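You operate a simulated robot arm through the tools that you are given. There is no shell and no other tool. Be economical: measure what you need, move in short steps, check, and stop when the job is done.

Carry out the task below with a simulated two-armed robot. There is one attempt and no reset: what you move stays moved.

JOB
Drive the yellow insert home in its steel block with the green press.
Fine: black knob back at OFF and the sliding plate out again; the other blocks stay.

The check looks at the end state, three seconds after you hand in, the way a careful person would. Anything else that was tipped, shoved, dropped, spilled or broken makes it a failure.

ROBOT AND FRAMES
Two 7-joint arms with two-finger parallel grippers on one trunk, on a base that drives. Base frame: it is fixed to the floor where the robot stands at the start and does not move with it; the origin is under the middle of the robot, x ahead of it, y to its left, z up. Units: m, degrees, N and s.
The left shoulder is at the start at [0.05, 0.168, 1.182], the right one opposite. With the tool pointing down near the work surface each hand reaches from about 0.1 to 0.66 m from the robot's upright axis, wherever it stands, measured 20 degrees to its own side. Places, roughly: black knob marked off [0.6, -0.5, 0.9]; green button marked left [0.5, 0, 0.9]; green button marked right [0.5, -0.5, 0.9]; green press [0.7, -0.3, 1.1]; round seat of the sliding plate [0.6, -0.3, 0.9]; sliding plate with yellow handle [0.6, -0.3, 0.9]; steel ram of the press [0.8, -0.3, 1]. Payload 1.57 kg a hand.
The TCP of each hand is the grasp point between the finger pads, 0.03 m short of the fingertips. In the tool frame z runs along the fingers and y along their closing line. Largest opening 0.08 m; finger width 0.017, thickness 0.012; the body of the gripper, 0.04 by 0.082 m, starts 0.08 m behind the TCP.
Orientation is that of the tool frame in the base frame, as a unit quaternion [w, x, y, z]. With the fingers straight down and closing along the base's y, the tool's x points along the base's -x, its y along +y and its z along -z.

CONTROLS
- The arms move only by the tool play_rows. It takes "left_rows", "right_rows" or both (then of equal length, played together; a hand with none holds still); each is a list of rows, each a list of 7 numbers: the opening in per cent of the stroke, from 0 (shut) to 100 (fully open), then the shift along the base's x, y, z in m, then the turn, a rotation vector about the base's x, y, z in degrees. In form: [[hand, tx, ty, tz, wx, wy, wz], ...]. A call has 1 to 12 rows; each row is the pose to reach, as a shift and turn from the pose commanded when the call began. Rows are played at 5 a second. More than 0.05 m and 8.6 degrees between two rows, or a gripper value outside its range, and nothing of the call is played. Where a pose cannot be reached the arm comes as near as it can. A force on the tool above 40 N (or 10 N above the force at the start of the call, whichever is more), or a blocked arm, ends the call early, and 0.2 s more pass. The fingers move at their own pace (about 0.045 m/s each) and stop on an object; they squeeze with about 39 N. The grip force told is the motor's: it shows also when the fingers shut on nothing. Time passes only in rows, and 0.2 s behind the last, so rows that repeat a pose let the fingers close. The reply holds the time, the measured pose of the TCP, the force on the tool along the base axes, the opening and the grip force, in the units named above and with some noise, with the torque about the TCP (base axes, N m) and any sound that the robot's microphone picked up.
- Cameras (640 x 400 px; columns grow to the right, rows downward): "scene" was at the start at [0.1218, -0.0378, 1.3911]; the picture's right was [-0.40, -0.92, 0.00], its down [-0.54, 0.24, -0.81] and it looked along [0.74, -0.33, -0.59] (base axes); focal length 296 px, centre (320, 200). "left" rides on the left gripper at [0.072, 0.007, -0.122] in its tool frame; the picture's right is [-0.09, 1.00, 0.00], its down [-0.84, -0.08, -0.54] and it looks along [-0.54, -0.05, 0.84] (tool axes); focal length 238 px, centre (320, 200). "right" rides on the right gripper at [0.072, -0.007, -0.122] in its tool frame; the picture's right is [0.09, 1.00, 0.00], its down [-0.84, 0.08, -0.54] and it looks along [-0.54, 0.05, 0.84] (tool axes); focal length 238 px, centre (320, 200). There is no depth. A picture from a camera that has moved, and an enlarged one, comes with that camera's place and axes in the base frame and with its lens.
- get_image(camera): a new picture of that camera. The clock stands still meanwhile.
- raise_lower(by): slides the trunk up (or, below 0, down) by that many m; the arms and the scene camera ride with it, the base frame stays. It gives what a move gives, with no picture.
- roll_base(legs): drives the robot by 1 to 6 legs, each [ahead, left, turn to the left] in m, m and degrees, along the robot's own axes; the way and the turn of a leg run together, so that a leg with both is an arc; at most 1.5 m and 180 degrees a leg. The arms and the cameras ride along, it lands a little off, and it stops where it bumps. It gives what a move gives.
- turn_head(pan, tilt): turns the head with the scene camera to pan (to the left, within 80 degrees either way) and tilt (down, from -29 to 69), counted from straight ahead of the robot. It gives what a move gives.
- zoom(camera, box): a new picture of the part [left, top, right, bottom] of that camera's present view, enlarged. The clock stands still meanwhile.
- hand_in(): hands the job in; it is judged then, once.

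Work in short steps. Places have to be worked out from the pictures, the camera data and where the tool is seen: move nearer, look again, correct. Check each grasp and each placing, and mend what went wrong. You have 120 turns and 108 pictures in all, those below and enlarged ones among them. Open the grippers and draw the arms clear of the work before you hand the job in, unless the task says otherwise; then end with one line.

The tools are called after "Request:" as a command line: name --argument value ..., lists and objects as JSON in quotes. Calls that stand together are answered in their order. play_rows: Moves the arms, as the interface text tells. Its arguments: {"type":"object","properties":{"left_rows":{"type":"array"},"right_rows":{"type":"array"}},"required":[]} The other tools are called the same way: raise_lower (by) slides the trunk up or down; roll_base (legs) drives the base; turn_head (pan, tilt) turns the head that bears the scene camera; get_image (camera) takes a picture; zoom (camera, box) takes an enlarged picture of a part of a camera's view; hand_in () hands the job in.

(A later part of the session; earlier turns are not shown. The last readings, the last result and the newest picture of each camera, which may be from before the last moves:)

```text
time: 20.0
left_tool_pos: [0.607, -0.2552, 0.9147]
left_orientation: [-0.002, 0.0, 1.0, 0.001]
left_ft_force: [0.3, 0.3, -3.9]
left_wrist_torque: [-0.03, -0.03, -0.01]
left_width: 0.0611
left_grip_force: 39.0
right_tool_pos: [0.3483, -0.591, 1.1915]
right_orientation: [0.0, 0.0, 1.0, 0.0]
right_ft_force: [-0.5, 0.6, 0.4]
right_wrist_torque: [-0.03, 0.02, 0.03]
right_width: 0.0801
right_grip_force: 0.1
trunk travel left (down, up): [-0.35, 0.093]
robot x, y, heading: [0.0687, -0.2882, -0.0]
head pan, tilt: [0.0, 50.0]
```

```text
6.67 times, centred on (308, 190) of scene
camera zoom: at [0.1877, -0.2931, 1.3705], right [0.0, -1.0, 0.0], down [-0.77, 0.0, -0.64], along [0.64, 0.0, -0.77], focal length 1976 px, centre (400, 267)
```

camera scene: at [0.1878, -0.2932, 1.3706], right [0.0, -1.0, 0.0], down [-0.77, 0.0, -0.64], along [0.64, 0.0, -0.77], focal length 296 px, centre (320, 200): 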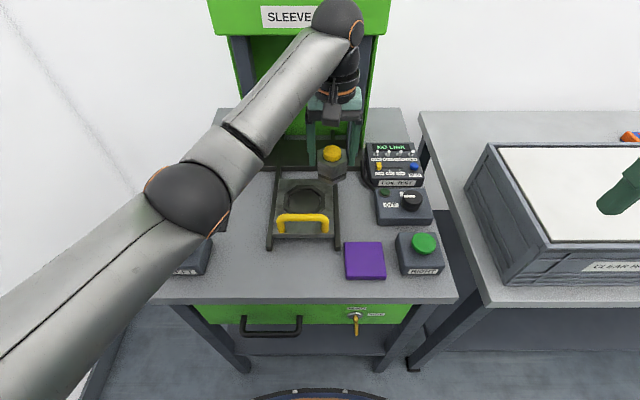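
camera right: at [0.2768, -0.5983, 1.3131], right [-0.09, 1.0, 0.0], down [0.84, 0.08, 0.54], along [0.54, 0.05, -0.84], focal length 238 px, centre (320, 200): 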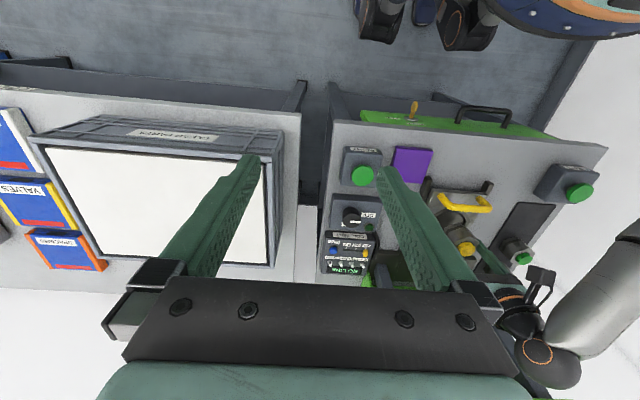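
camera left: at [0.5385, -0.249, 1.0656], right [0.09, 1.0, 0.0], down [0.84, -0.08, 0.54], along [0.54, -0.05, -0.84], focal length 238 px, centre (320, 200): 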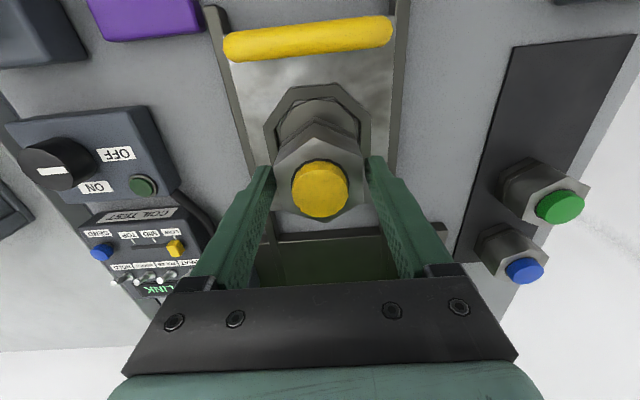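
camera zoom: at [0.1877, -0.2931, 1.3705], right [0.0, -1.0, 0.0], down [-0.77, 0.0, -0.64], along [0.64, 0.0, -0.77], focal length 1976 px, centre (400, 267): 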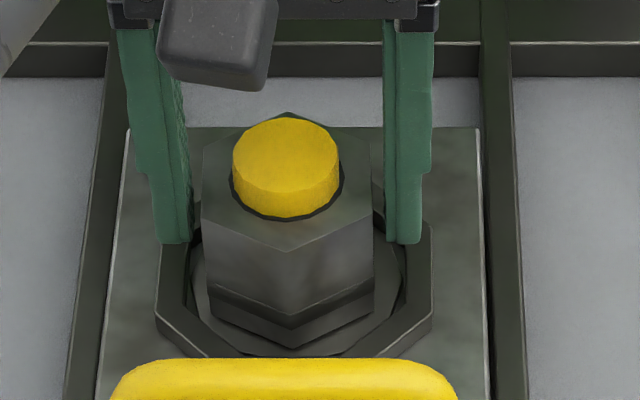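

Free of contact force, just above the surface. I open the fingers.

Request:
play_rows --left_rows '[[80, 0, 0, 0, 0, 0, 0], [100, 0, 0, 0, 0, 0, 0], [100, 0, 0, 0, 0, 0, 0]]'

Request:
zoom --camera "scene" --box '[280, 160, 336, 220]'

Request:
zoom --camera "left" --box '[240, 60, 400, 220]'

```text
time: 20.8
left_tool_pos: [0.6085, -0.256, 0.9171]
left_orientation: [0.0, 0.001, 1.0, 0.0]
left_ft_force: [-0.7, 0.7, -0.7]
left_wrist_torque: [-0.02, -0.02, 0.0]
left_width: 0.08
left_grip_force: 0.0
right_tool_pos: [0.3487, -0.5917, 1.1901]
right_orientation: [0.0, 0.001, 1.0, -0.001]
right_ft_force: [-0.9, 0.7, -0.1]
right_wrist_torque: [0.03, 0.03, -0.01]
right_width: 0.0799
right_grip_force: 0.1
trunk travel left (down, up): [-0.35, 0.093]
robot x, y, heading: [0.0642, -0.2913, -0.2]
head pan, tilt: [0.0, 50.0]
```

```text
6.67 times, centred on (308, 190) of scene
camera zoom: at [0.1874, -0.2932, 1.3707], right [0.0, -1.0, 0.0], down [-0.77, 0.0, -0.64], along [0.64, 0.0, -0.77], focal length 1976 px, centre (400, 267)
```

zoom: 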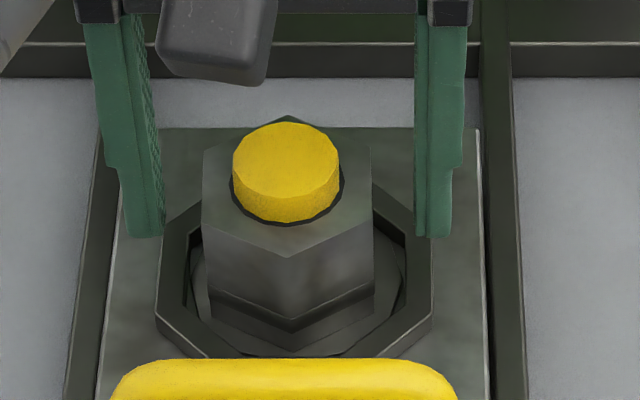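

```text
2.50 times, centred on (320, 140) of left
camera zoom: at [0.537, -0.2494, 1.0376], right [0.09, 1.0, 0.0], down [0.84, -0.08, 0.54], along [0.54, -0.05, -0.84], focal length 596 px, centre (320, 350)
```

zoom: 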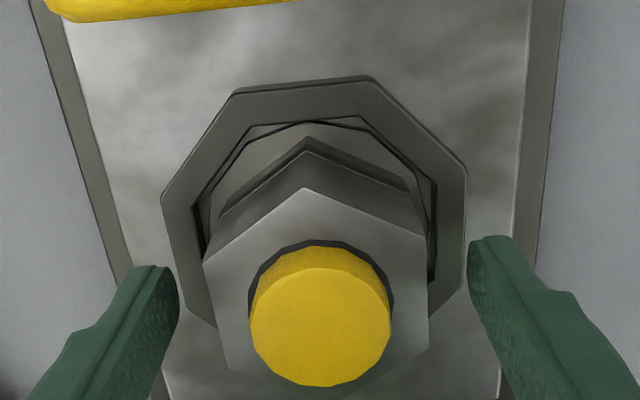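

Block has dropped a couple of mm and sits level inside the ring. I withdraw the left hand up and back, and look at the handle, knob and press.

Request:
play_rows --left_rows '[[100, 0, 0, 0.04, 0, 0, 0], [100, 0, 0, 0.085, 0, 0, 0], [100, -0.045, 0, 0.1, 0, 0, 0], [100, -0.09, 0, 0.1, 0, 0, 0], [100, -0.13, 0, 0.1, 0, 0, 0], [100, -0.13, 0, 0.1, 0, 0, 0]]'

Request:
get_image --camera "left"

Request:
turn_head --pan 0 --tilt 35

Request:
get_image --camera "scene"

```text
time: 22.2
left_tool_pos: [0.4785, -0.2551, 1.018]
left_orientation: [-0.001, 0.002, 1.0, 0.001]
left_ft_force: [0.7, -0.1, 0.1]
left_wrist_torque: [0.03, 0.01, -0.03]
left_width: 0.0799
left_grip_force: 0.0
right_tool_pos: [0.3483, -0.5916, 1.1919]
right_orientation: [0.0, 0.001, 1.0, 0.001]
right_ft_force: [0.4, -0.3, 0.9]
right_wrist_torque: [0.04, -0.01, 0.04]
right_width: 0.08
right_grip_force: 0.2
trunk travel left (down, up): [-0.35, 0.093]
robot x, y, heading: [0.0703, -0.2921, -0.3]
head pan, tilt: [0.0, 50.0]
```

```text
66 pictures are left
camera left: at [0.407, -0.2481, 1.1384], right [0.09, 1.0, 0.0], down [0.84, -0.08, 0.54], along [0.54, -0.05, -0.84], focal length 238 px, centre (320, 200)
```

left: 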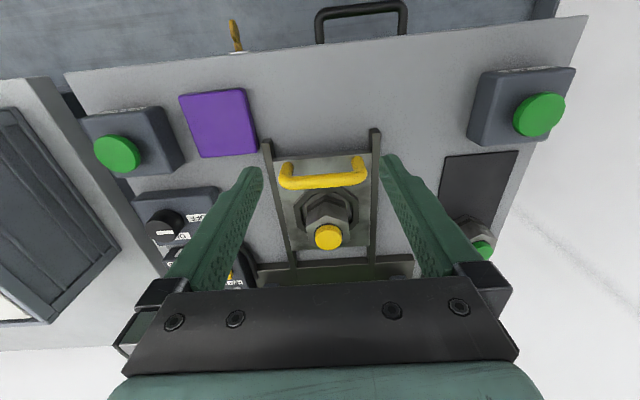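

```text
time: 23.0
left_tool_pos: [0.4786, -0.2543, 1.0192]
left_orientation: [0.0, 0.001, 1.0, 0.0]
left_ft_force: [-0.1, 1.4, -0.2]
left_wrist_torque: [0.0, 0.02, 0.01]
left_width: 0.0801
left_grip_force: 0.0
right_tool_pos: [0.3479, -0.5919, 1.1921]
right_orientation: [-0.001, 0.001, 1.0, 0.0]
right_ft_force: [0.4, -0.2, -0.9]
right_wrist_torque: [0.04, 0.02, 0.01]
right_width: 0.0802
right_grip_force: 0.1
trunk travel left (down, up): [-0.35, 0.093]
robot x, y, heading: [0.0695, -0.2899, -0.4]
head pan, tilt: [0.0, 35.0]
```

```text
65 pictures are left
camera scene: at [0.1985, -0.2932, 1.3924], right [0.0, -1.0, 0.0], down [-0.57, 0.0, -0.82], along [0.82, 0.0, -0.57], focal length 296 px, centre (320, 200)
```

scene: 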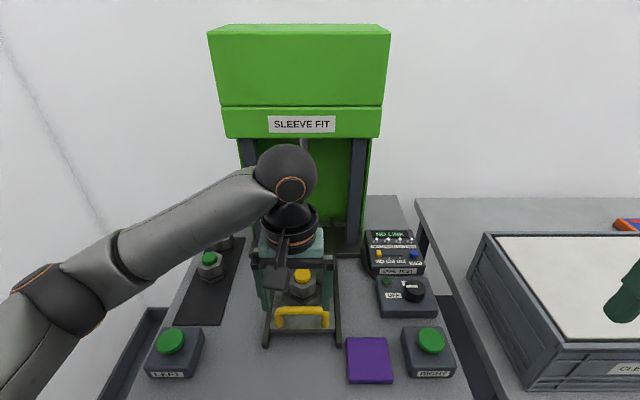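

Handle bar is at about x 0.531, y -0.257, z 0.905; press head front x≈0.74, bottom z≈1.16; ram x≈0.78. I roll the left hand 90° so the fingers close along x to straddle the bar.

Request:
play_rows --left_rows '[[50, 0, 0, 0.01, 0, 0, 8.2], [50, 0, 0, 0.02, 0, 0, 16.4], [50, 0, 0, 0.03, 0, 0, 24.6], [50, 0, 0, 0.03, 0, 0, 32.8], [50, 0, 0, 0.03, 0, 0, 41], [50, 0, 0, 0.03, 0, 0, 49.2], [50, 0, 0, 0.03, 0, 0, 57.4], [50, 0, 0, 0.03, 0, 0, 65.6], [50, 0, 0, 0.03, 0, 0, 73.8], [50, 0, 0, 0.03, 0, 0, 82], [50, 0, 0, 0.03, 0, 0, 90], [50, 0, 0, 0.03, 0, 0, 90]]'

Request:
get_image --camera "scene"

```text
time: 25.6
left_tool_pos: [0.4781, -0.256, 1.0471]
left_orientation: [0.0, 0.707, -0.707, -0.001]
left_ft_force: [-0.5, 0.0, -0.4]
left_wrist_torque: [-0.02, -0.02, 0.0]
left_width: 0.0401
left_grip_force: 0.0
right_tool_pos: [0.3484, -0.5908, 1.1914]
right_orientation: [0.001, 0.001, 1.0, 0.0]
right_ft_force: [-0.8, -0.5, 0.2]
right_wrist_torque: [-0.01, 0.0, 0.01]
right_width: 0.0799
right_grip_force: 0.1
trunk travel left (down, up): [-0.35, 0.093]
robot x, y, heading: [0.069, -0.2917, -0.2]
head pan, tilt: [0.0, 35.0]
```

```text
64 pictures are left
camera scene: at [0.1984, -0.2932, 1.3925], right [0.0, -1.0, 0.0], down [-0.57, 0.0, -0.82], along [0.82, 0.0, -0.57], focal length 296 px, centre (320, 200)
```

scene: 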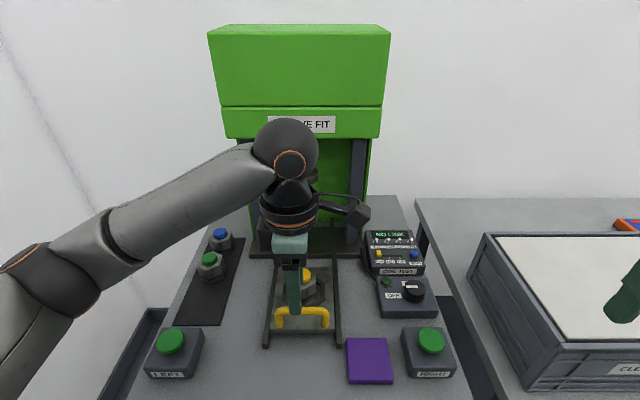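

Rolled fine. Now I tilt the fingers forward 32° and look from the side with the right camera later.

Request:
play_rows --left_rows '[[45, -0.01, 0, 0, 0, -8, 0], [45, -0.02, 0, 0, 0, -16, 0], [45, -0.03, 0, -0.01, 0, -24, 0], [45, -0.03, 0, -0.02, 0, -32, 0], [45, -0.03, 0, -0.02, 0, -32, 0]]'

Request:
get_image --camera "left"

Request:
get_image --camera "scene"

```text
time: 26.8
left_tool_pos: [0.4798, -0.2488, 1.0145]
left_orientation: [0.195, -0.678, 0.681, -0.195]
left_ft_force: [0.5, -0.2, -0.8]
left_wrist_torque: [0.05, 0.05, -0.01]
left_width: 0.036
left_grip_force: 0.0
left hand out of reach, approached as far as the arm can: row 2, 3, 4, 5
right_tool_pos: [0.348, -0.5917, 1.1909]
right_orientation: [0.0, 0.001, 1.0, 0.0]
right_ft_force: [-0.7, 0.1, 0.2]
right_wrist_torque: [-0.02, -0.01, 0.02]
right_width: 0.0799
right_grip_force: 0.1
trunk travel left (down, up): [-0.35, 0.093]
robot x, y, heading: [0.0663, -0.2878, -0.1]
head pan, tilt: [0.0, 35.0]
```

```text
63 pictures are left
camera left: at [0.409, -0.3201, 1.1136], right [-0.84, 0.1, -0.53], down [-0.22, 0.84, 0.5], along [0.49, 0.54, -0.69], focal length 238 px, centre (320, 200)
```

left: 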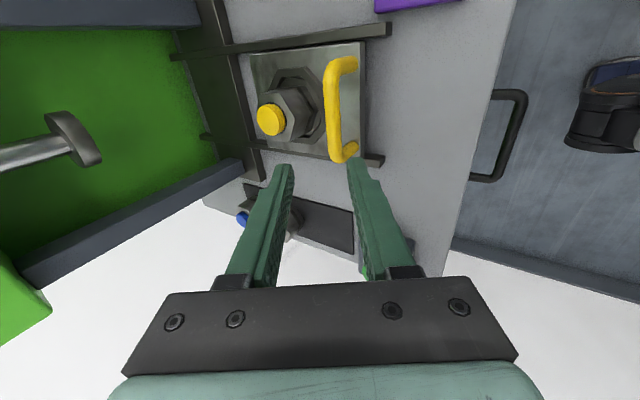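

```text
62 pictures are left
camera scene: at [0.1985, -0.2932, 1.3925], right [0.0, -1.0, 0.0], down [-0.57, 0.0, -0.82], along [0.82, 0.0, -0.57], focal length 296 px, centre (320, 200)
```

scene: 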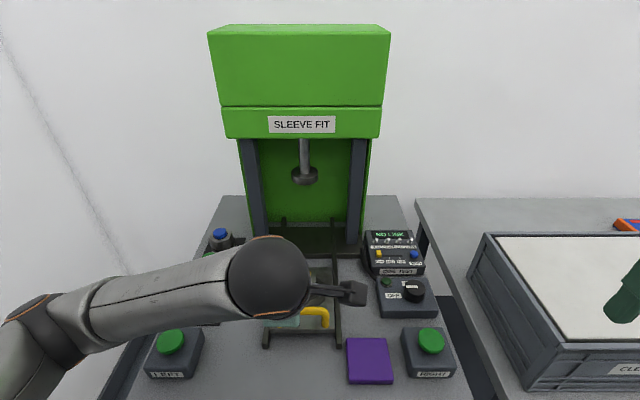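

Orientation reached. I move to the pre-approach point on the line to the bar and look.

Request:
play_rows --left_rows '[[45, 0.004, -0.008, -0.033, 0, 0, 0], [45, 0.02, -0.008, -0.06, 0, 0, 0], [45, 0.02, -0.008, -0.06, 0, 0, 0]]'

Request:
get_image --camera "left"

```text
time: 27.6
left_tool_pos: [0.5001, -0.2555, 0.9559]
left_orientation: [0.195, -0.679, 0.681, -0.195]
left_ft_force: [0.2, -0.2, 0.2]
left_wrist_torque: [0.0, 0.01, -0.01]
left_width: 0.0362
left_grip_force: 0.0
right_tool_pos: [0.3485, -0.5916, 1.1905]
right_orientation: [0.0, 0.001, 1.0, 0.0]
right_ft_force: [0.3, -1.2, -0.4]
right_wrist_torque: [-0.02, 0.01, -0.01]
right_width: 0.0801
right_grip_force: 0.1
trunk travel left (down, up): [-0.35, 0.093]
robot x, y, heading: [0.0689, -0.2918, -0.3]
head pan, tilt: [0.0, 35.0]
```

```text
61 pictures are left
camera left: at [0.429, -0.3279, 1.0547], right [-0.84, 0.09, -0.53], down [-0.22, 0.84, 0.5], along [0.49, 0.54, -0.69], focal length 238 px, centre (320, 200)
```

left: 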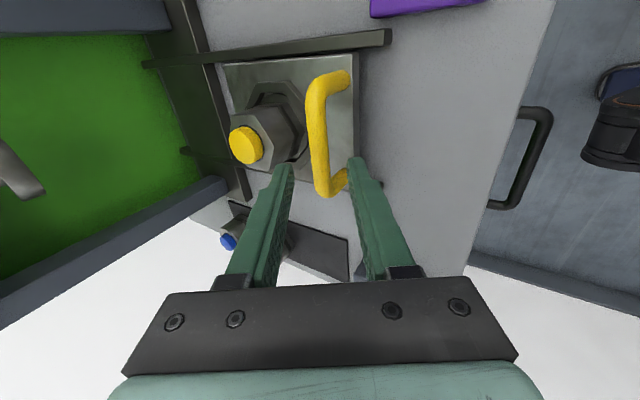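

Bar is centred between the fingers on the approach line. I advance 45 mm along the tool axis and look.

Request:
play_rows --left_rows '[[45, 0.012, -0.001, -0.019, 0, 0, 0], [45, 0.024, -0.001, -0.038, 0, 0, 0], [45, 0.024, -0.001, -0.038, 0, 0, 0]]'

Request:
get_image --camera "left"

Request:
zoom --camera "scene" --box '[240, 260, 360, 360]'

```text
time: 28.4
left_tool_pos: [0.522, -0.2579, 0.9173]
left_orientation: [0.195, -0.679, 0.68, -0.195]
left_ft_force: [0.2, 0.5, 1.2]
left_wrist_torque: [0.03, -0.01, 0.03]
left_width: 0.0358
left_grip_force: 0.2
right_tool_pos: [0.3469, -0.5912, 1.1911]
right_orientation: [0.0, 0.001, 1.0, 0.0]
right_ft_force: [0.3, 0.4, 0.6]
right_wrist_torque: [-0.02, 0.03, -0.01]
right_width: 0.0799
right_grip_force: 0.0
trunk travel left (down, up): [-0.35, 0.093]
robot x, y, heading: [0.0746, -0.2902, -0.2]
head pan, tilt: [0.0, 35.0]
```

```text
60 pictures are left
camera left: at [0.4523, -0.3288, 1.0166], right [-0.84, 0.09, -0.53], down [-0.22, 0.84, 0.5], along [0.49, 0.54, -0.69], focal length 238 px, centre (320, 200)
```

left: 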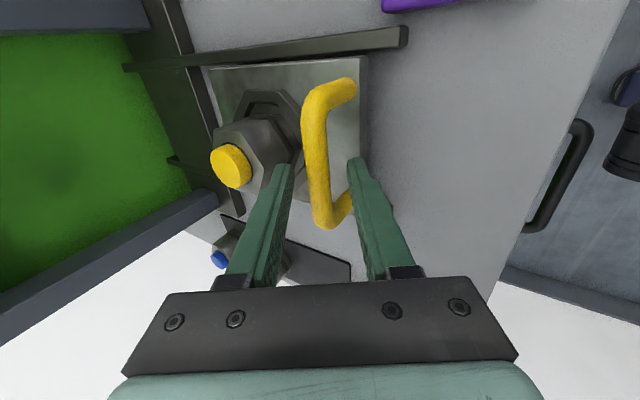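

```text
4.00 times, centred on (300, 310) of scene
camera zoom: at [0.1984, -0.2932, 1.3925], right [0.0, -1.0, 0.0], down [-0.57, 0.0, -0.82], along [0.82, 0.0, -0.57], focal length 1186 px, centre (400, -240)
```

zoom: 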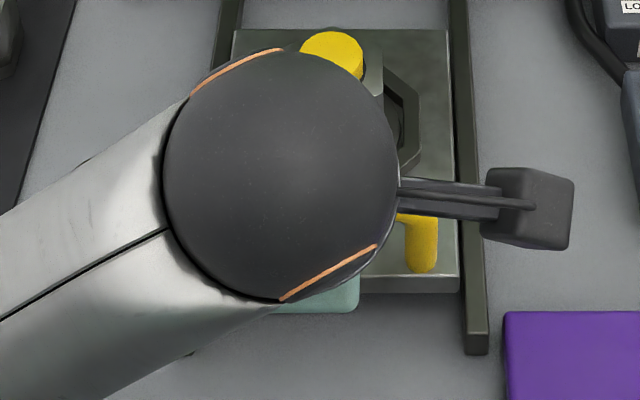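

The bar lies just past the fingertips' depth. I advance 20 mm more and close on it.

Request:
play_rows --left_rows '[[45, 0.0055, 0, -0.0085, 0, 0, 0], [45, 0.011, 0, -0.017, 0, 0, 0], [45, 0.011, 0, -0.017, 0, 0, 0]]'

Request:
get_image --camera "left"

```text
time: 29.2
left_tool_pos: [0.5335, -0.2573, 0.9015]
left_orientation: [0.195, -0.679, 0.68, -0.195]
left_ft_force: [-0.3, 0.1, -0.8]
left_wrist_torque: [0.01, 0.02, -0.01]
left_width: 0.0361
left_grip_force: 0.1
right_tool_pos: [0.3481, -0.5901, 1.1906]
right_orientation: [0.001, 0.0, 1.0, 0.0]
right_ft_force: [-0.3, -0.1, 0.5]
right_wrist_torque: [0.03, 0.01, 0.02]
right_width: 0.0797
right_grip_force: 0.1
trunk travel left (down, up): [-0.35, 0.093]
robot x, y, heading: [0.068, -0.2925, -0.1]
head pan, tilt: [0.0, 35.0]
```

```text
58 pictures are left
camera left: at [0.4637, -0.3296, 0.9992], right [-0.84, 0.09, -0.53], down [-0.22, 0.84, 0.5], along [0.49, 0.54, -0.69], focal length 238 px, centre (320, 200)
```

left: 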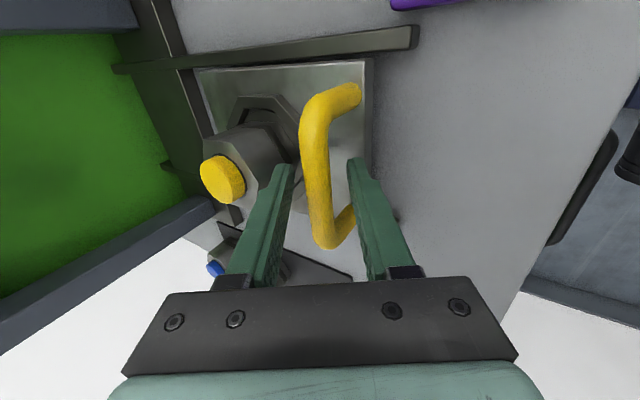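

Ambiguous depth; I simply close and read the width.

Request:
play_rows --left_rows '[[20, 0, 0, 0, 0, 0, 0], [0, 0, 0, 0, 0, 0, 0], [0, 0, 0, 0, 0, 0, 0]]'

Request:
get_image --camera "left"

```text
time: 30.0
left_tool_pos: [0.533, -0.2577, 0.9012]
left_orientation: [0.195, -0.679, 0.68, -0.195]
left_ft_force: [2.4, -0.8, 0.3]
left_wrist_torque: [-0.04, -0.03, 0.07]
left_width: 0.0158
left_grip_force: 28.4
right_tool_pos: [0.3481, -0.5914, 1.1917]
right_orientation: [0.0, 0.0, 1.0, 0.0]
right_ft_force: [-0.4, 0.2, -0.9]
right_wrist_torque: [-0.01, -0.04, 0.04]
right_width: 0.08
right_grip_force: 0.1
trunk travel left (down, up): [-0.35, 0.093]
robot x, y, heading: [0.0699, -0.2932, -0.0]
head pan, tilt: [0.0, 35.0]
```

```text
57 pictures are left
camera left: at [0.4638, -0.3297, 0.9995], right [-0.84, 0.09, -0.53], down [-0.22, 0.84, 0.5], along [0.49, 0.54, -0.69], focal length 238 px, centre (320, 200)
```

left: 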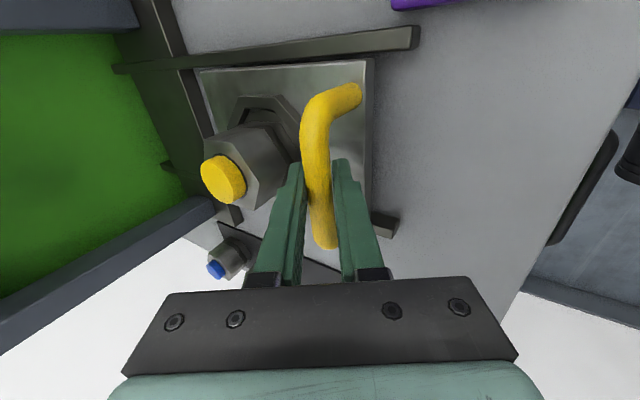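

Gripped the bar (0.016 m). I push the plate straight ahead in small steps.

Request:
play_rows --left_rows '[[0, 0.015, 0, 0, 0, 0, 0], [0, 0.03, 0, 0, 0, 0, 0], [0, 0.05, 0, 0, 0, 0, 0], [0, 0.07, 0, 0, 0, 0, 0], [0, 0.09, 0, 0, 0, 0, 0], [0, 0.09, 0, 0, 0, 0, 0]]'

Request:
get_image --camera "scene"

Request:
get_image --camera "left"

```text
time: 31.4
left_tool_pos: [0.6234, -0.257, 0.9016]
left_orientation: [0.194, -0.678, 0.681, -0.196]
left_ft_force: [0.5, -14.6, -6.0]
left_wrist_torque: [-0.17, -0.08, 0.06]
left_width: 0.0158
left_grip_force: 31.0
right_tool_pos: [0.3492, -0.5936, 1.1909]
right_orientation: [0.0, 0.002, 1.0, 0.001]
right_ft_force: [0.5, -0.1, 0.1]
right_wrist_torque: [-0.01, -0.03, 0.0]
right_width: 0.0798
right_grip_force: 0.1
trunk travel left (down, up): [-0.35, 0.093]
robot x, y, heading: [0.0663, -0.2872, -0.0]
head pan, tilt: [0.0, 35.0]
```

```text
56 pictures are left
camera scene: at [0.1991, -0.2948, 1.3923], right [0.0, -1.0, 0.0], down [-0.57, 0.0, -0.82], along [0.82, 0.0, -0.57], focal length 296 px, centre (320, 200)
```

scene: 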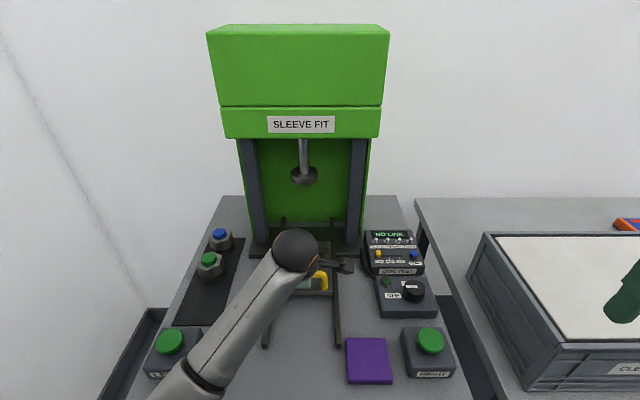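

```text
55 pictures are left
camera left: at [0.5531, -0.3291, 0.9996], right [-0.84, 0.1, -0.53], down [-0.22, 0.84, 0.5], along [0.49, 0.54, -0.69], focal length 238 px, centre (320, 200)
```

left: 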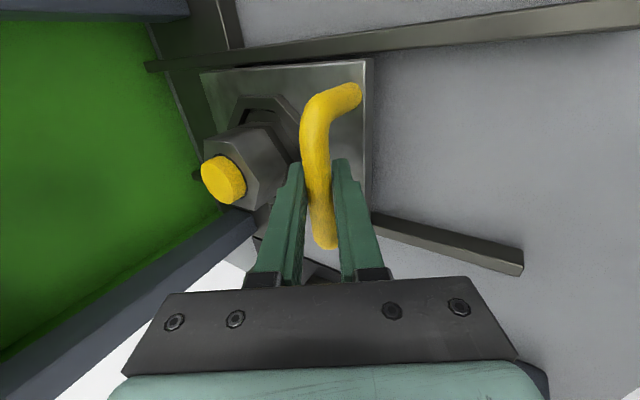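

Plate slides with the block steady. I ease sideways force (y -2 mm) and push on.

Request:
play_rows --left_rows '[[0, 0.015, -0.001, 0, 0, 0, 0], [0, 0.03, -0.002, 0, 0, 0, 0], [0, 0.045, -0.002, 0, 0, 0, 0], [0, 0.06, -0.002, 0, 0, 0, 0], [0, 0.06, -0.002, 0, 0, 0, 0]]'

Request:
get_image --camera "scene"

Request:
get_image --camera "left"

```text
time: 32.6
left_tool_pos: [0.6832, -0.2521, 0.8986]
left_orientation: [-0.196, 0.682, -0.678, 0.191]
left_ft_force: [-0.1, 22.9, 1.5]
left_wrist_torque: [0.15, 0.0, -0.21]
left_width: 0.0157
left_grip_force: 31.2
right_tool_pos: [0.3483, -0.5899, 1.192]
right_orientation: [0.0, 0.0, 1.0, -0.001]
right_ft_force: [0.2, 0.5, 0.4]
right_wrist_torque: [0.02, -0.07, -0.04]
right_width: 0.0799
right_grip_force: 0.1
trunk travel left (down, up): [-0.35, 0.093]
robot x, y, heading: [0.0728, -0.2872, 0.1]
head pan, tilt: [0.0, 35.0]
```

```text
54 pictures are left
camera scene: at [0.1982, -0.2903, 1.3925], right [0.0, -1.0, 0.0], down [-0.57, 0.0, -0.82], along [0.82, 0.0, -0.57], focal length 296 px, centre (320, 200)
```

scene: 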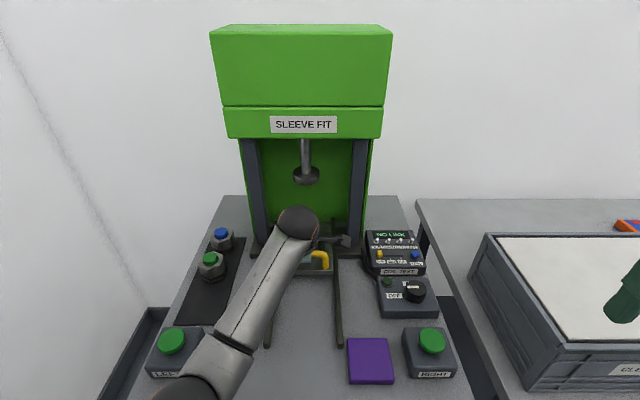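

```text
53 pictures are left
camera left: at [0.6146, -0.3246, 0.9975], right [-0.85, 0.09, -0.52], down [-0.22, 0.83, 0.51], along [0.48, 0.55, -0.69], focal length 238 px, centre (320, 200)
```

left: 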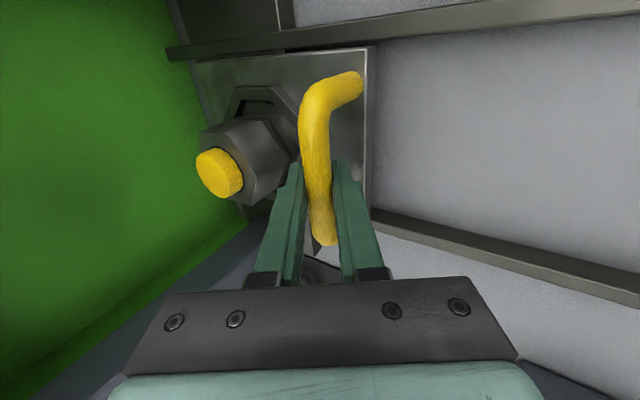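

Sideways force has flipped; I return y by +4 mm and push on until the end stop.

Request:
play_rows --left_rows '[[0, 0, 0.004, 0, 0, 0, 0], [0, 0.006, 0.004, 0, 0, 0, 0], [0, 0.012, 0.004, 0, 0, 0, 0], [0, 0.018, 0.004, 0, 0, 0, 0], [0, 0.018, 0.004, 0, 0, 0, 0]]'

Request:
get_image --camera "left"

```text
time: 33.8
left_tool_pos: [0.7017, -0.2509, 0.8992]
left_orientation: [0.195, -0.679, 0.68, -0.194]
left_ft_force: [-1.5, 14.8, -5.8]
left_wrist_torque: [0.15, -0.08, 0.17]
left_width: 0.0157
left_grip_force: 31.0
right_tool_pos: [0.3486, -0.5906, 1.1917]
right_orientation: [0.0, 0.0, 1.0, -0.001]
right_ft_force: [-0.6, 0.5, 0.3]
right_wrist_torque: [-0.01, 0.0, -0.01]
right_width: 0.0799
right_grip_force: 0.1
trunk travel left (down, up): [-0.35, 0.093]
robot x, y, heading: [0.0686, -0.29, -0.0]
head pan, tilt: [0.0, 35.0]
```

```text
52 pictures are left
camera left: at [0.6319, -0.3242, 0.9976], right [-0.85, 0.09, -0.53], down [-0.22, 0.84, 0.5], along [0.49, 0.54, -0.69], focal length 238 px, centre (320, 200)
```

left: 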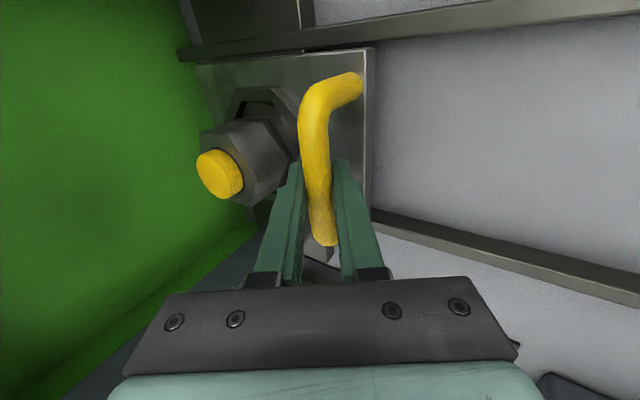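

No stop yet (travel 0.169). I continue in small steps.

Request:
play_rows --left_rows '[[0, 0.004, 0.003, 0, 0, 0, 0], [0, 0.008, 0.003, 0, 0, 0, 0], [0, 0.012, 0.003, 0, 0, 0, 0], [0, 0.016, 0.003, 0, 0, 0, 0], [0, 0.016, 0.003, 0, 0, 0, 0]]'

Request:
zoom --camera "scene" --box '[230, 120, 390, 280]'

```text
time: 35.0
left_tool_pos: [0.7178, -0.2523, 0.8994]
left_orientation: [0.194, -0.679, 0.68, -0.195]
left_ft_force: [1.3, -0.6, -12.2]
left_wrist_torque: [0.07, -0.05, 0.08]
left_width: 0.0157
left_grip_force: 31.1
right_tool_pos: [0.3487, -0.5906, 1.1905]
right_orientation: [-0.001, 0.002, 1.0, 0.0]
right_ft_force: [0.7, 0.4, -0.9]
right_wrist_torque: [0.01, -0.01, -0.01]
right_width: 0.0799
right_grip_force: 0.0
trunk travel left (down, up): [-0.35, 0.093]
robot x, y, heading: [0.0709, -0.2887, -0.2]
head pan, tilt: [0.0, 35.0]
```

```text
2.50 times, centred on (310, 200) of scene
camera zoom: at [0.2001, -0.2932, 1.3922], right [0.0, -1.0, 0.0], down [-0.57, 0.0, -0.82], along [0.82, 0.0, -0.57], focal length 741 px, centre (345, 200)
```

zoom: 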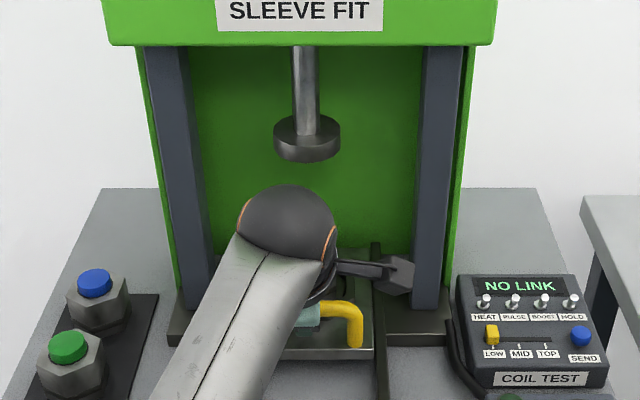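

Still sliding freely; I keep going until the stop.

Request:
play_rows --left_rows '[[0, 0.004, 0, -0.001, 0, 0, 0], [0, 0.008, 0, -0.001, 0, 0, 0], [0, 0.012, 0, -0.001, 0, 0, 0], [0, 0.016, 0, -0.001, 0, 0, 0], [0, 0.02, 0, -0.001, 0, 0, 0], [0, 0.02, 0, -0.001, 0, 0, 0]]'

Request:
get_image --camera "left"

```text
time: 36.0
left_tool_pos: [0.7258, -0.2524, 0.899]
left_orientation: [0.188, -0.681, 0.682, -0.188]
left_ft_force: [-17.0, 3.1, 9.3]
left_wrist_torque: [0.17, 0.03, 0.32]
left_width: 0.0161
left_grip_force: 32.3
right_tool_pos: [0.3452, -0.591, 1.1928]
right_orientation: [0.002, 0.0, 1.0, 0.001]
right_ft_force: [0.1, 0.5, 0.5]
right_wrist_torque: [0.0, 0.01, -0.01]
right_width: 0.0801
right_grip_force: 0.0
trunk travel left (down, up): [-0.35, 0.093]
robot x, y, heading: [0.0703, -0.2904, -0.2]
head pan, tilt: [0.0, 35.0]
stopped in row 5 (left hand): the force on the tool passed its limit at 43 N (the readings are from after the stop); the commanded pose is now the measured one
```

```text
50 pictures are left
camera left: at [0.6574, -0.3245, 0.9981], right [-0.85, 0.09, -0.51], down [-0.21, 0.84, 0.51], along [0.48, 0.54, -0.69], focal length 238 px, centre (320, 200)
```

left: 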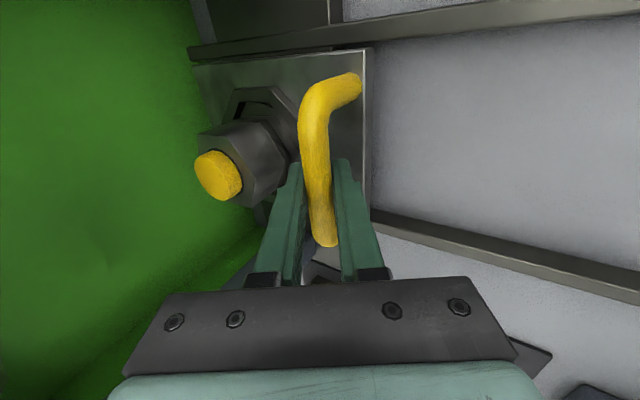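

Hit the end stop at travel ≈0.193, matching the ram place (x≈0.80). I open and back out along the tool axis.

Request:
play_rows --left_rows '[[45, -0.001, 0, 0, 0, 0, 0], [45, -0.001, 0, 0, 0, 0, 0], [45, -0.013, 0, 0.019, 0, 0, 0], [45, -0.027, 0, 0.042, 0, 0, 0], [45, -0.05, 0, 0.07, 0, 0, 0], [45, -0.085, 0, 0.09, 0, 0, 0], [45, -0.125, 0.02, 0.1, 0, 0, 0], [45, -0.165, 0.04, 0.1, 0, 0, 0], [45, -0.19, 0.08, 0.1, 0, 0, 0], [45, -0.19, 0.12, 0.1, 0, 0, 0], [45, -0.19, 0.12, 0.1, 0, 0, 0]]'

Request:
get_image --camera "scene"

Request:
zoom --camera "scene" --box '[240, 130, 370, 280]'

```text
time: 37.8
left_tool_pos: [0.6048, -0.2026, 1.0886]
left_orientation: [-0.266, 0.666, -0.651, 0.248]
left_ft_force: [-0.6, 0.1, -0.5]
left_wrist_torque: [-0.01, 0.01, -0.02]
left_width: 0.036
left_grip_force: 0.1
right_tool_pos: [0.3481, -0.5916, 1.1917]
right_orientation: [0.0, 0.001, 1.0, 0.0]
right_ft_force: [-0.2, 0.4, -0.8]
right_wrist_torque: [-0.02, 0.0, -0.01]
right_width: 0.08
right_grip_force: 0.1
trunk travel left (down, up): [-0.35, 0.093]
robot x, y, heading: [0.0648, -0.2908, -0.1]
head pan, tilt: [0.0, 35.0]
stopped in row 8 (left hand): the arm was blocked; the commanded pose is now the measured one
```

```text
49 pictures are left
camera scene: at [0.1979, -0.2929, 1.3925], right [0.0, -1.0, 0.0], down [-0.57, 0.0, -0.82], along [0.82, 0.0, -0.57], focal length 296 px, centre (320, 200)
```

scene: 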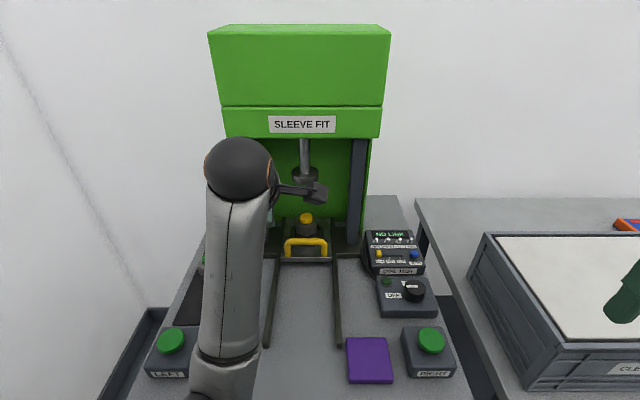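

```text
2.67 times, centred on (305, 205) of scene
camera zoom: at [0.1979, -0.2929, 1.3925], right [0.0, -1.0, 0.0], down [-0.57, 0.0, -0.82], along [0.82, 0.0, -0.57], focal length 790 px, centre (360, 187)
```

zoom: 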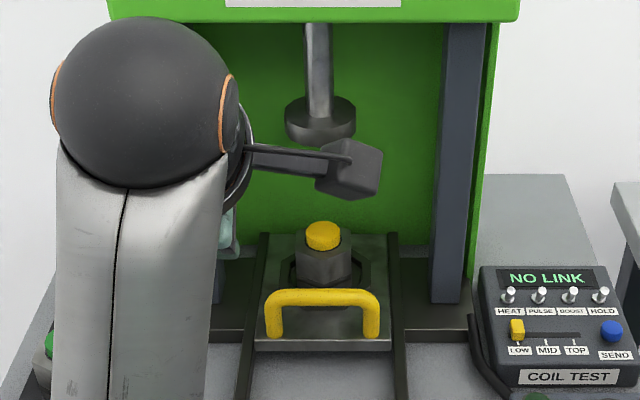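

The plate with block is under the ram. The left arm got stuck at a joint limit; I untilt the hand while moving back.

Request:
play_rows --left_rows '[[45, -0.005, 0.01, 0, 0, 8, 0], [45, -0.015, 0.03, 0, 0, 16, 0], [45, -0.03, 0.05, 0, 0, 24, 0], [45, -0.045, 0.08, 0, 0, 32, 0], [45, -0.06, 0.11, 0, 0, 40, 0], [45, -0.08, 0.14, 0, 0, 42.6, 0], [45, -0.08, 0.14, 0, 0, 42.6, 0]]'

Request:
get_image --camera "scene"

```text
time: 39.4
left_tool_pos: [0.6026, -0.0015, 1.0872]
left_orientation: [-0.01, 0.71, -0.704, -0.01]
left_ft_force: [0.2, -0.5, -0.7]
left_wrist_torque: [0.05, 0.02, 0.03]
left_width: 0.0362
left_grip_force: 0.1
left hand out of reach, approached as far as the arm can: row 1, 2, 3, 4, 5, 6, 7
right_tool_pos: [0.3476, -0.5925, 1.1913]
right_orientation: [0.0, 0.001, 1.0, 0.001]
right_ft_force: [-0.6, 0.7, 1.0]
right_wrist_torque: [0.03, 0.01, -0.01]
right_width: 0.08
right_grip_force: 0.0
trunk travel left (down, up): [-0.35, 0.093]
robot x, y, heading: [0.0682, -0.2941, -0.1]
head pan, tilt: [0.0, 35.0]
```

```text
47 pictures are left
camera scene: at [0.1977, -0.2936, 1.3925], right [0.0, -1.0, 0.0], down [-0.57, 0.0, -0.82], along [0.82, 0.0, -0.57], focal length 296 px, centre (320, 200)
```

scene: 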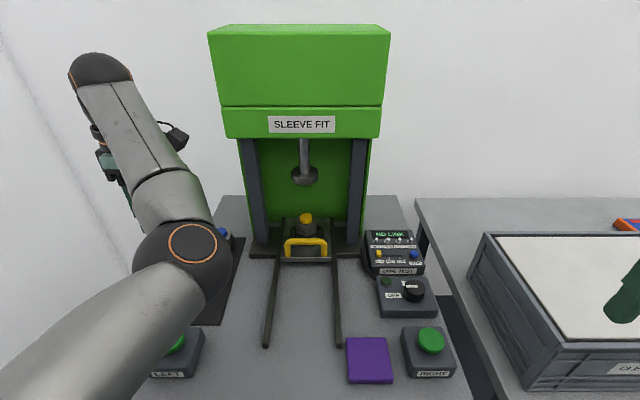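

The hand is vertical again but the arm is stretched oddly. I bring it back in x and unroll the hand stepwise.

Request:
play_rows --left_rows '[[20, -0.02, 0, 0.01, 0, 0, -8], [20, -0.04, 0, 0.02, 0, 0, -16], [20, -0.06, 0, 0.02, 0, 0, -24], [20, -0.08, 0, 0.02, 0, 0, -32], [20, -0.09, 0, 0.02, 0, 0, -40], [20, -0.1, 0, 0.02, 0, 0, -48], [20, -0.1, 0, 0.02, 0, 0, -56], [20, -0.1, 0, 0.02, 0, 0, -64], [20, -0.1, 0, 0.02, 0, 0, -72], [20, -0.1, 0, 0.02, 0, 0, -80], [20, -0.1, 0, 0.02, 0, 0, -88], [20, -0.1, 0, 0.02, 0, 0, -90]]'

Request:
get_image --camera "scene"

Request:
zoom --camera "scene" --box '[370, 260, 460, 390]'

```text
time: 42.0
left_tool_pos: [0.5272, 0.0674, 1.0988]
left_orientation: [0.021, -0.019, 1.0, 0.004]
left_ft_force: [0.0, 0.4, -1.0]
left_wrist_torque: [-0.01, -0.04, 0.02]
left_width: 0.0161
left_grip_force: 0.1
left hand out of reach, approached as far as the arm can: row 1, 2, 3, 4, 5, 6, 7, 8, 9, 10, 11, 12
right_tool_pos: [0.3461, -0.5884, 1.1924]
right_orientation: [0.002, 0.001, 1.0, -0.001]
right_ft_force: [-0.5, 0.3, 0.3]
right_wrist_torque: [-0.04, -0.03, -0.07]
right_width: 0.0799
right_grip_force: 0.0
trunk travel left (down, up): [-0.35, 0.093]
robot x, y, heading: [0.0658, -0.2933, -0.1]
head pan, tilt: [0.0, 35.0]
```

```text
46 pictures are left
camera scene: at [0.1953, -0.2908, 1.3928], right [0.0, -1.0, 0.0], down [-0.57, 0.0, -0.82], along [0.82, 0.0, -0.57], focal length 296 px, centre (320, 200)
```

scene: 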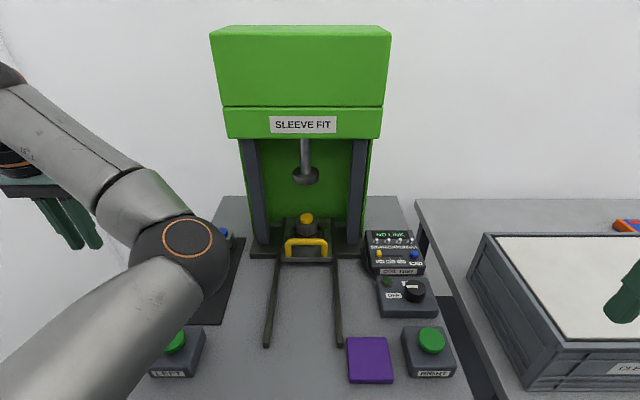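

```text
3.08 times, centred on (415, 325) of scene
camera zoom: at [0.1953, -0.2908, 1.3928], right [0.0, -1.0, 0.0], down [-0.57, 0.0, -0.82], along [0.82, 0.0, -0.57], focal length 912 px, centre (28, -185)
```

zoom: 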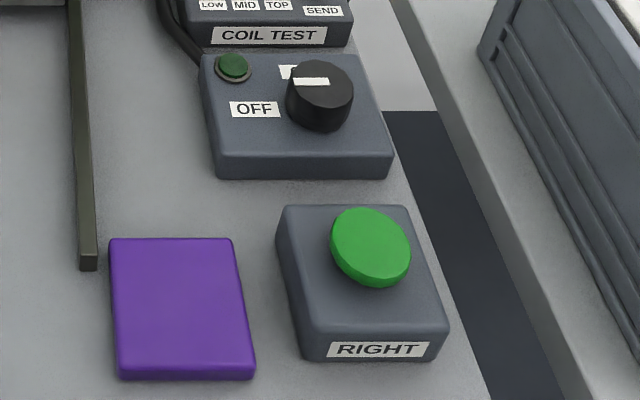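

The arm works but is folded inward. I try moving the hand toward above the LEFT button (≈[0.5, 0]) and check how it follows.

Request:
play_rows --left_rows '[[0, -0.01, -0.03, 0, 0, 0, 0], [0, -0.02, -0.06, 0, 0, 0, 0], [0, -0.027, -0.067, 0, 0, 0, 0], [0, -0.027, -0.067, 0, 0, 0, 0]]'

Request:
get_image --camera "scene"

Request:
get_image --camera "left"

```text
time: 43.0
left_tool_pos: [0.5319, 0.0616, 1.1005]
left_orientation: [0.014, -0.005, 1.0, 0.001]
left_ft_force: [-1.4, 0.4, -0.9]
left_wrist_torque: [-0.01, -0.03, 0.01]
left_width: 0.0
left_grip_force: 21.3
left hand out of reach, approached as far as the arm can: row 1, 2, 3, 4
right_tool_pos: [0.3484, -0.5914, 1.1919]
right_orientation: [0.0, 0.001, 1.0, 0.0]
right_ft_force: [0.1, 0.0, 0.8]
right_wrist_torque: [-0.01, 0.02, 0.0]
right_width: 0.0797
right_grip_force: 0.1
trunk travel left (down, up): [-0.35, 0.093]
robot x, y, heading: [0.07, -0.2907, -0.4]
head pan, tilt: [0.0, 35.0]
```

```text
44 pictures are left
camera scene: at [0.1978, -0.2931, 1.3925], right [0.0, -1.0, 0.0], down [-0.57, 0.0, -0.82], along [0.82, 0.0, -0.57], focal length 296 px, centre (320, 200)
```

scene: 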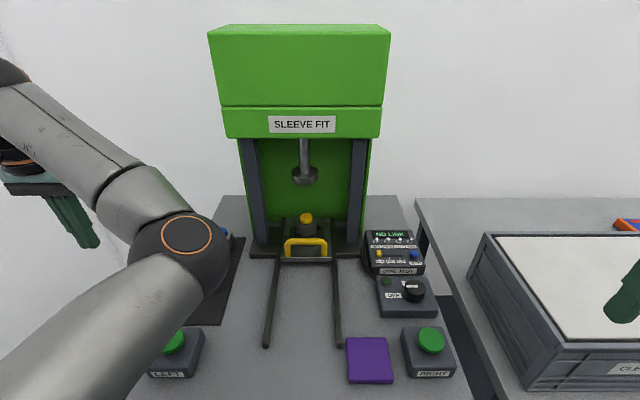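

```text
43 pictures are left
camera left: at [0.4563, 0.0679, 1.2177], right [0.08, 1.0, 0.0], down [0.82, -0.07, 0.57], along [0.56, -0.04, -0.82], focal length 238 px, centre (320, 200)
```

left: 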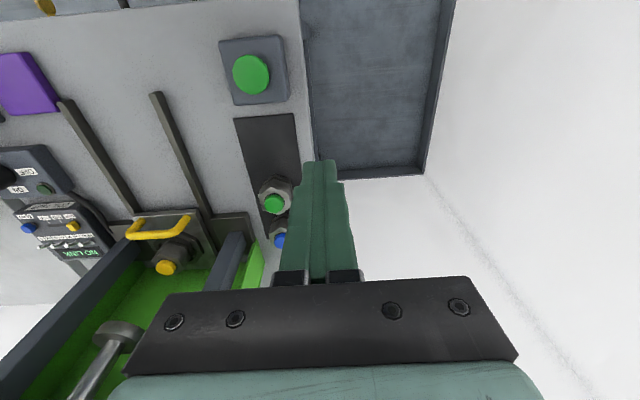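

It's pinned at a joint limit in that direction. I try going up and outward first, to let the arm unfold.

Request:
play_rows --left_rows '[[0, 0, 0.02, 0.03, 0, 0, 0], [0, -0.01, 0.05, 0.06, 0, 0, 0], [0, -0.04, 0.08, 0.08, 0, 0, 0], [0, -0.08, 0.1, 0.08, 0, 0, 0], [0, -0.12, 0.12, 0.08, 0, 0, 0], [0, -0.12, 0.12, 0.08, 0, 0, 0]]'

Request:
get_image --camera "scene"

```text
time: 44.4
left_tool_pos: [0.4115, 0.1817, 1.1786]
left_orientation: [0.013, -0.005, 1.0, 0.001]
left_ft_force: [0.4, 0.5, -0.3]
left_wrist_torque: [-0.03, -0.01, 0.02]
left_width: 0.0
left_grip_force: 21.5
right_tool_pos: [0.3473, -0.5917, 1.1913]
right_orientation: [0.0, 0.001, 1.0, 0.001]
right_ft_force: [0.3, -1.0, 0.9]
right_wrist_torque: [0.0, -0.04, 0.0]
right_width: 0.0801
right_grip_force: 0.0
trunk travel left (down, up): [-0.35, 0.093]
robot x, y, heading: [0.07, -0.2926, -0.1]
head pan, tilt: [0.0, 35.0]
```

```text
42 pictures are left
camera scene: at [0.198, -0.2934, 1.3924], right [0.0, -1.0, 0.0], down [-0.57, 0.0, -0.82], along [0.82, 0.0, -0.57], focal length 296 px, centre (320, 200)
```

scene: 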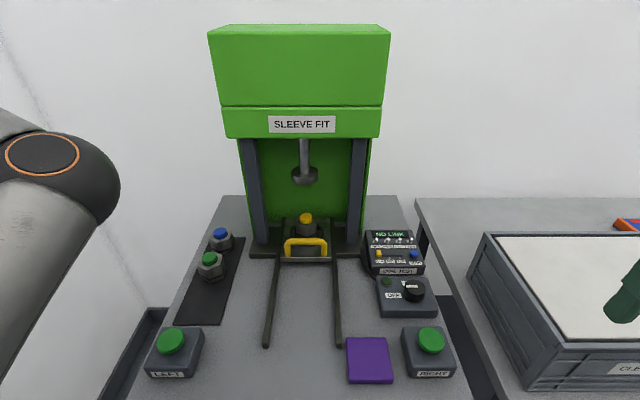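

The arm is free again. Buttons work out to LEFT [0.486,-0.017] and RIGHT [0.485,-0.49], tops ≈0.895. I bring the left hand toward above the LEFT button.

Request:
play_rows --left_rows '[[0, -0.02, -0.04, 0, 0, 0, 0], [0, -0.03, -0.08, -0.02, 0, 0, 0], [0, -0.03, -0.12, -0.04, 0, 0, 0], [0, -0.01, -0.16, -0.06, 0, 0, 0], [0, 0.02, -0.19, -0.08, 0, 0, 0], [0, 0.05, -0.2, -0.1, 0, 0, 0], [0, 0.075, -0.2, -0.12, 0, 0, 0], [0, 0.075, -0.2, -0.14, 0, 0, 0], [0, 0.075, -0.2, -0.14, 0, 0, 0]]'

Request:
get_image --camera "scene"

```text
time: 46.4
left_tool_pos: [0.5413, 0.0523, 1.0373]
left_orientation: [0.014, -0.006, 1.0, 0.0]
left_ft_force: [0.5, 0.6, 0.7]
left_wrist_torque: [0.01, -0.03, -0.03]
left_width: 0.0001
left_grip_force: 21.3
left hand out of reach, approached as far as the arm can: row 3, 4, 5, 6, 7, 8, 9
right_tool_pos: [0.3471, -0.5929, 1.1905]
right_orientation: [0.001, 0.001, 1.0, 0.0]
right_ft_force: [0.6, -0.2, 0.5]
right_wrist_torque: [0.0, -0.01, 0.01]
right_width: 0.0799
right_grip_force: 0.0
trunk travel left (down, up): [-0.35, 0.093]
robot x, y, heading: [0.0693, -0.288, -0.1]
head pan, tilt: [0.0, 35.0]
```

```text
41 pictures are left
camera scene: at [0.1979, -0.2932, 1.3925], right [0.0, -1.0, 0.0], down [-0.57, 0.0, -0.82], along [0.82, 0.0, -0.57], focal length 296 px, centre (320, 200)
```

scene: 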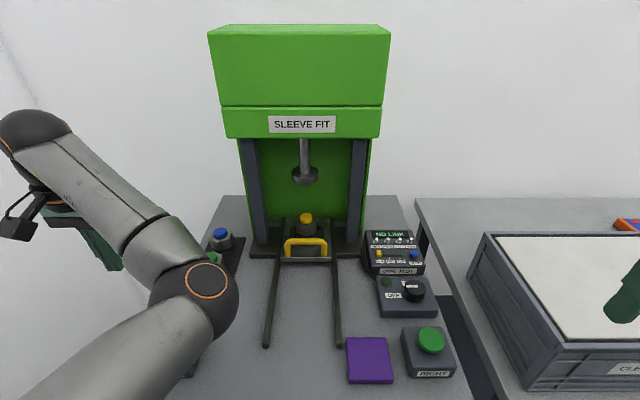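

The elbow is folded on the inner side. I swing the hand right at a safe height so the elbow can end up on its outer side again.

Request:
play_rows --left_rows '[[0, 0, 0, 0.04, 0, 0, 0], [0, 0, -0.03, 0.07, 0, 0, 0], [0, 0.01, -0.07, 0.08, 0, 0, 0], [0, 0.01, -0.11, 0.08, 0, 0, 0], [0, 0.01, -0.15, 0.08, 0, 0, 0], [0, 0.01, -0.19, 0.08, 0, 0, 0], [0, 0.01, -0.23, 0.08, 0, 0, 0], [0, 0.01, -0.27, 0.08, 0, 0, 0], [0, 0.0, -0.3, 0.08, 0, 0, 0], [0, 0, -0.3, 0.08, 0, 0, 0]]'

Request:
get_image --camera "scene"

```text
time: 48.6
left_tool_pos: [0.6312, -0.2788, 1.1395]
left_orientation: [0.014, -0.006, 1.0, 0.001]
left_ft_force: [-0.4, -0.8, 0.1]
left_wrist_torque: [0.0, 0.01, -0.01]
left_width: 0.0001
left_grip_force: 21.6
left hand out of reach, approached as far as the arm can: row 2, 3, 4, 5, 6, 7, 8, 9, 10
right_tool_pos: [0.3486, -0.5894, 1.1902]
right_orientation: [-0.001, 0.002, 1.0, 0.0]
right_ft_force: [0.6, -0.4, 0.1]
right_wrist_torque: [-0.01, -0.01, 0.0]
right_width: 0.0798
right_grip_force: 0.1
trunk travel left (down, up): [-0.35, 0.093]
robot x, y, heading: [0.0663, -0.2919, -0.1]
head pan, tilt: [0.0, 35.0]
```

```text
40 pictures are left
camera scene: at [0.198, -0.2924, 1.3924], right [0.0, -1.0, 0.0], down [-0.57, 0.0, -0.82], along [0.82, 0.0, -0.57], focal length 296 px, centre (320, 200)
```

scene: 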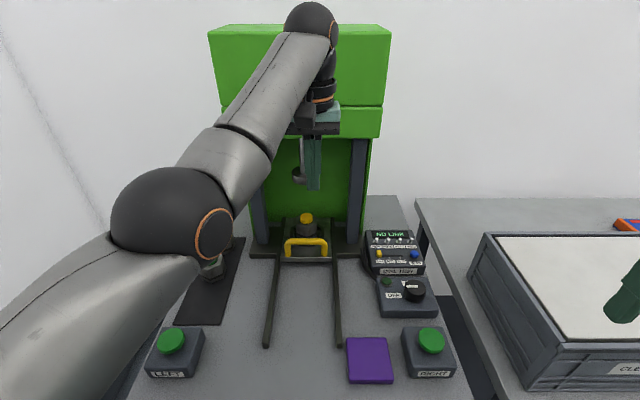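

Elbow is now to the left of the hand. I draw the hand back in x to see if it folds the proper way.

Request:
play_rows --left_rows '[[0, -0.03, 0, 0, 0, 0, 0], [0, -0.06, 0, 0, 0, 0, 0], [0, -0.09, 0.0, -0.02, 0, 0, 0], [0, -0.12, 0.0, -0.04, 0, 0, 0], [0, -0.15, 0, -0.06, 0, 0, 0], [0, -0.15, 0, -0.06, 0, 0, 0]]'

Request:
get_image --camera "scene"

```text
time: 50.0
left_tool_pos: [0.6253, -0.2862, 1.1459]
left_orientation: [0.014, -0.006, 1.0, 0.001]
left_ft_force: [-0.1, -0.4, 0.5]
left_wrist_torque: [-0.02, 0.02, 0.05]
left_width: 0.0
left_grip_force: 21.3
left hand out of reach, approached as far as the arm can: row 1, 2, 3, 4, 5, 6
right_tool_pos: [0.3473, -0.5911, 1.1901]
right_orientation: [0.0, 0.001, 1.0, 0.0]
right_ft_force: [-0.5, 0.0, 0.3]
right_wrist_torque: [-0.05, -0.01, 0.02]
right_width: 0.0799
right_grip_force: 0.1
trunk travel left (down, up): [-0.35, 0.093]
robot x, y, heading: [0.0654, -0.2909, -0.3]
head pan, tilt: [0.0, 35.0]
```

```text
39 pictures are left
camera scene: at [0.1978, -0.2931, 1.3925], right [0.0, -1.0, 0.0], down [-0.57, 0.0, -0.82], along [0.82, 0.0, -0.57], focal length 296 px, centre (320, 200)
```

scene: 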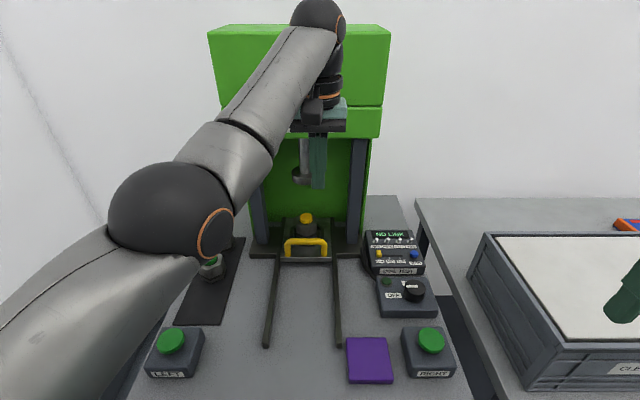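

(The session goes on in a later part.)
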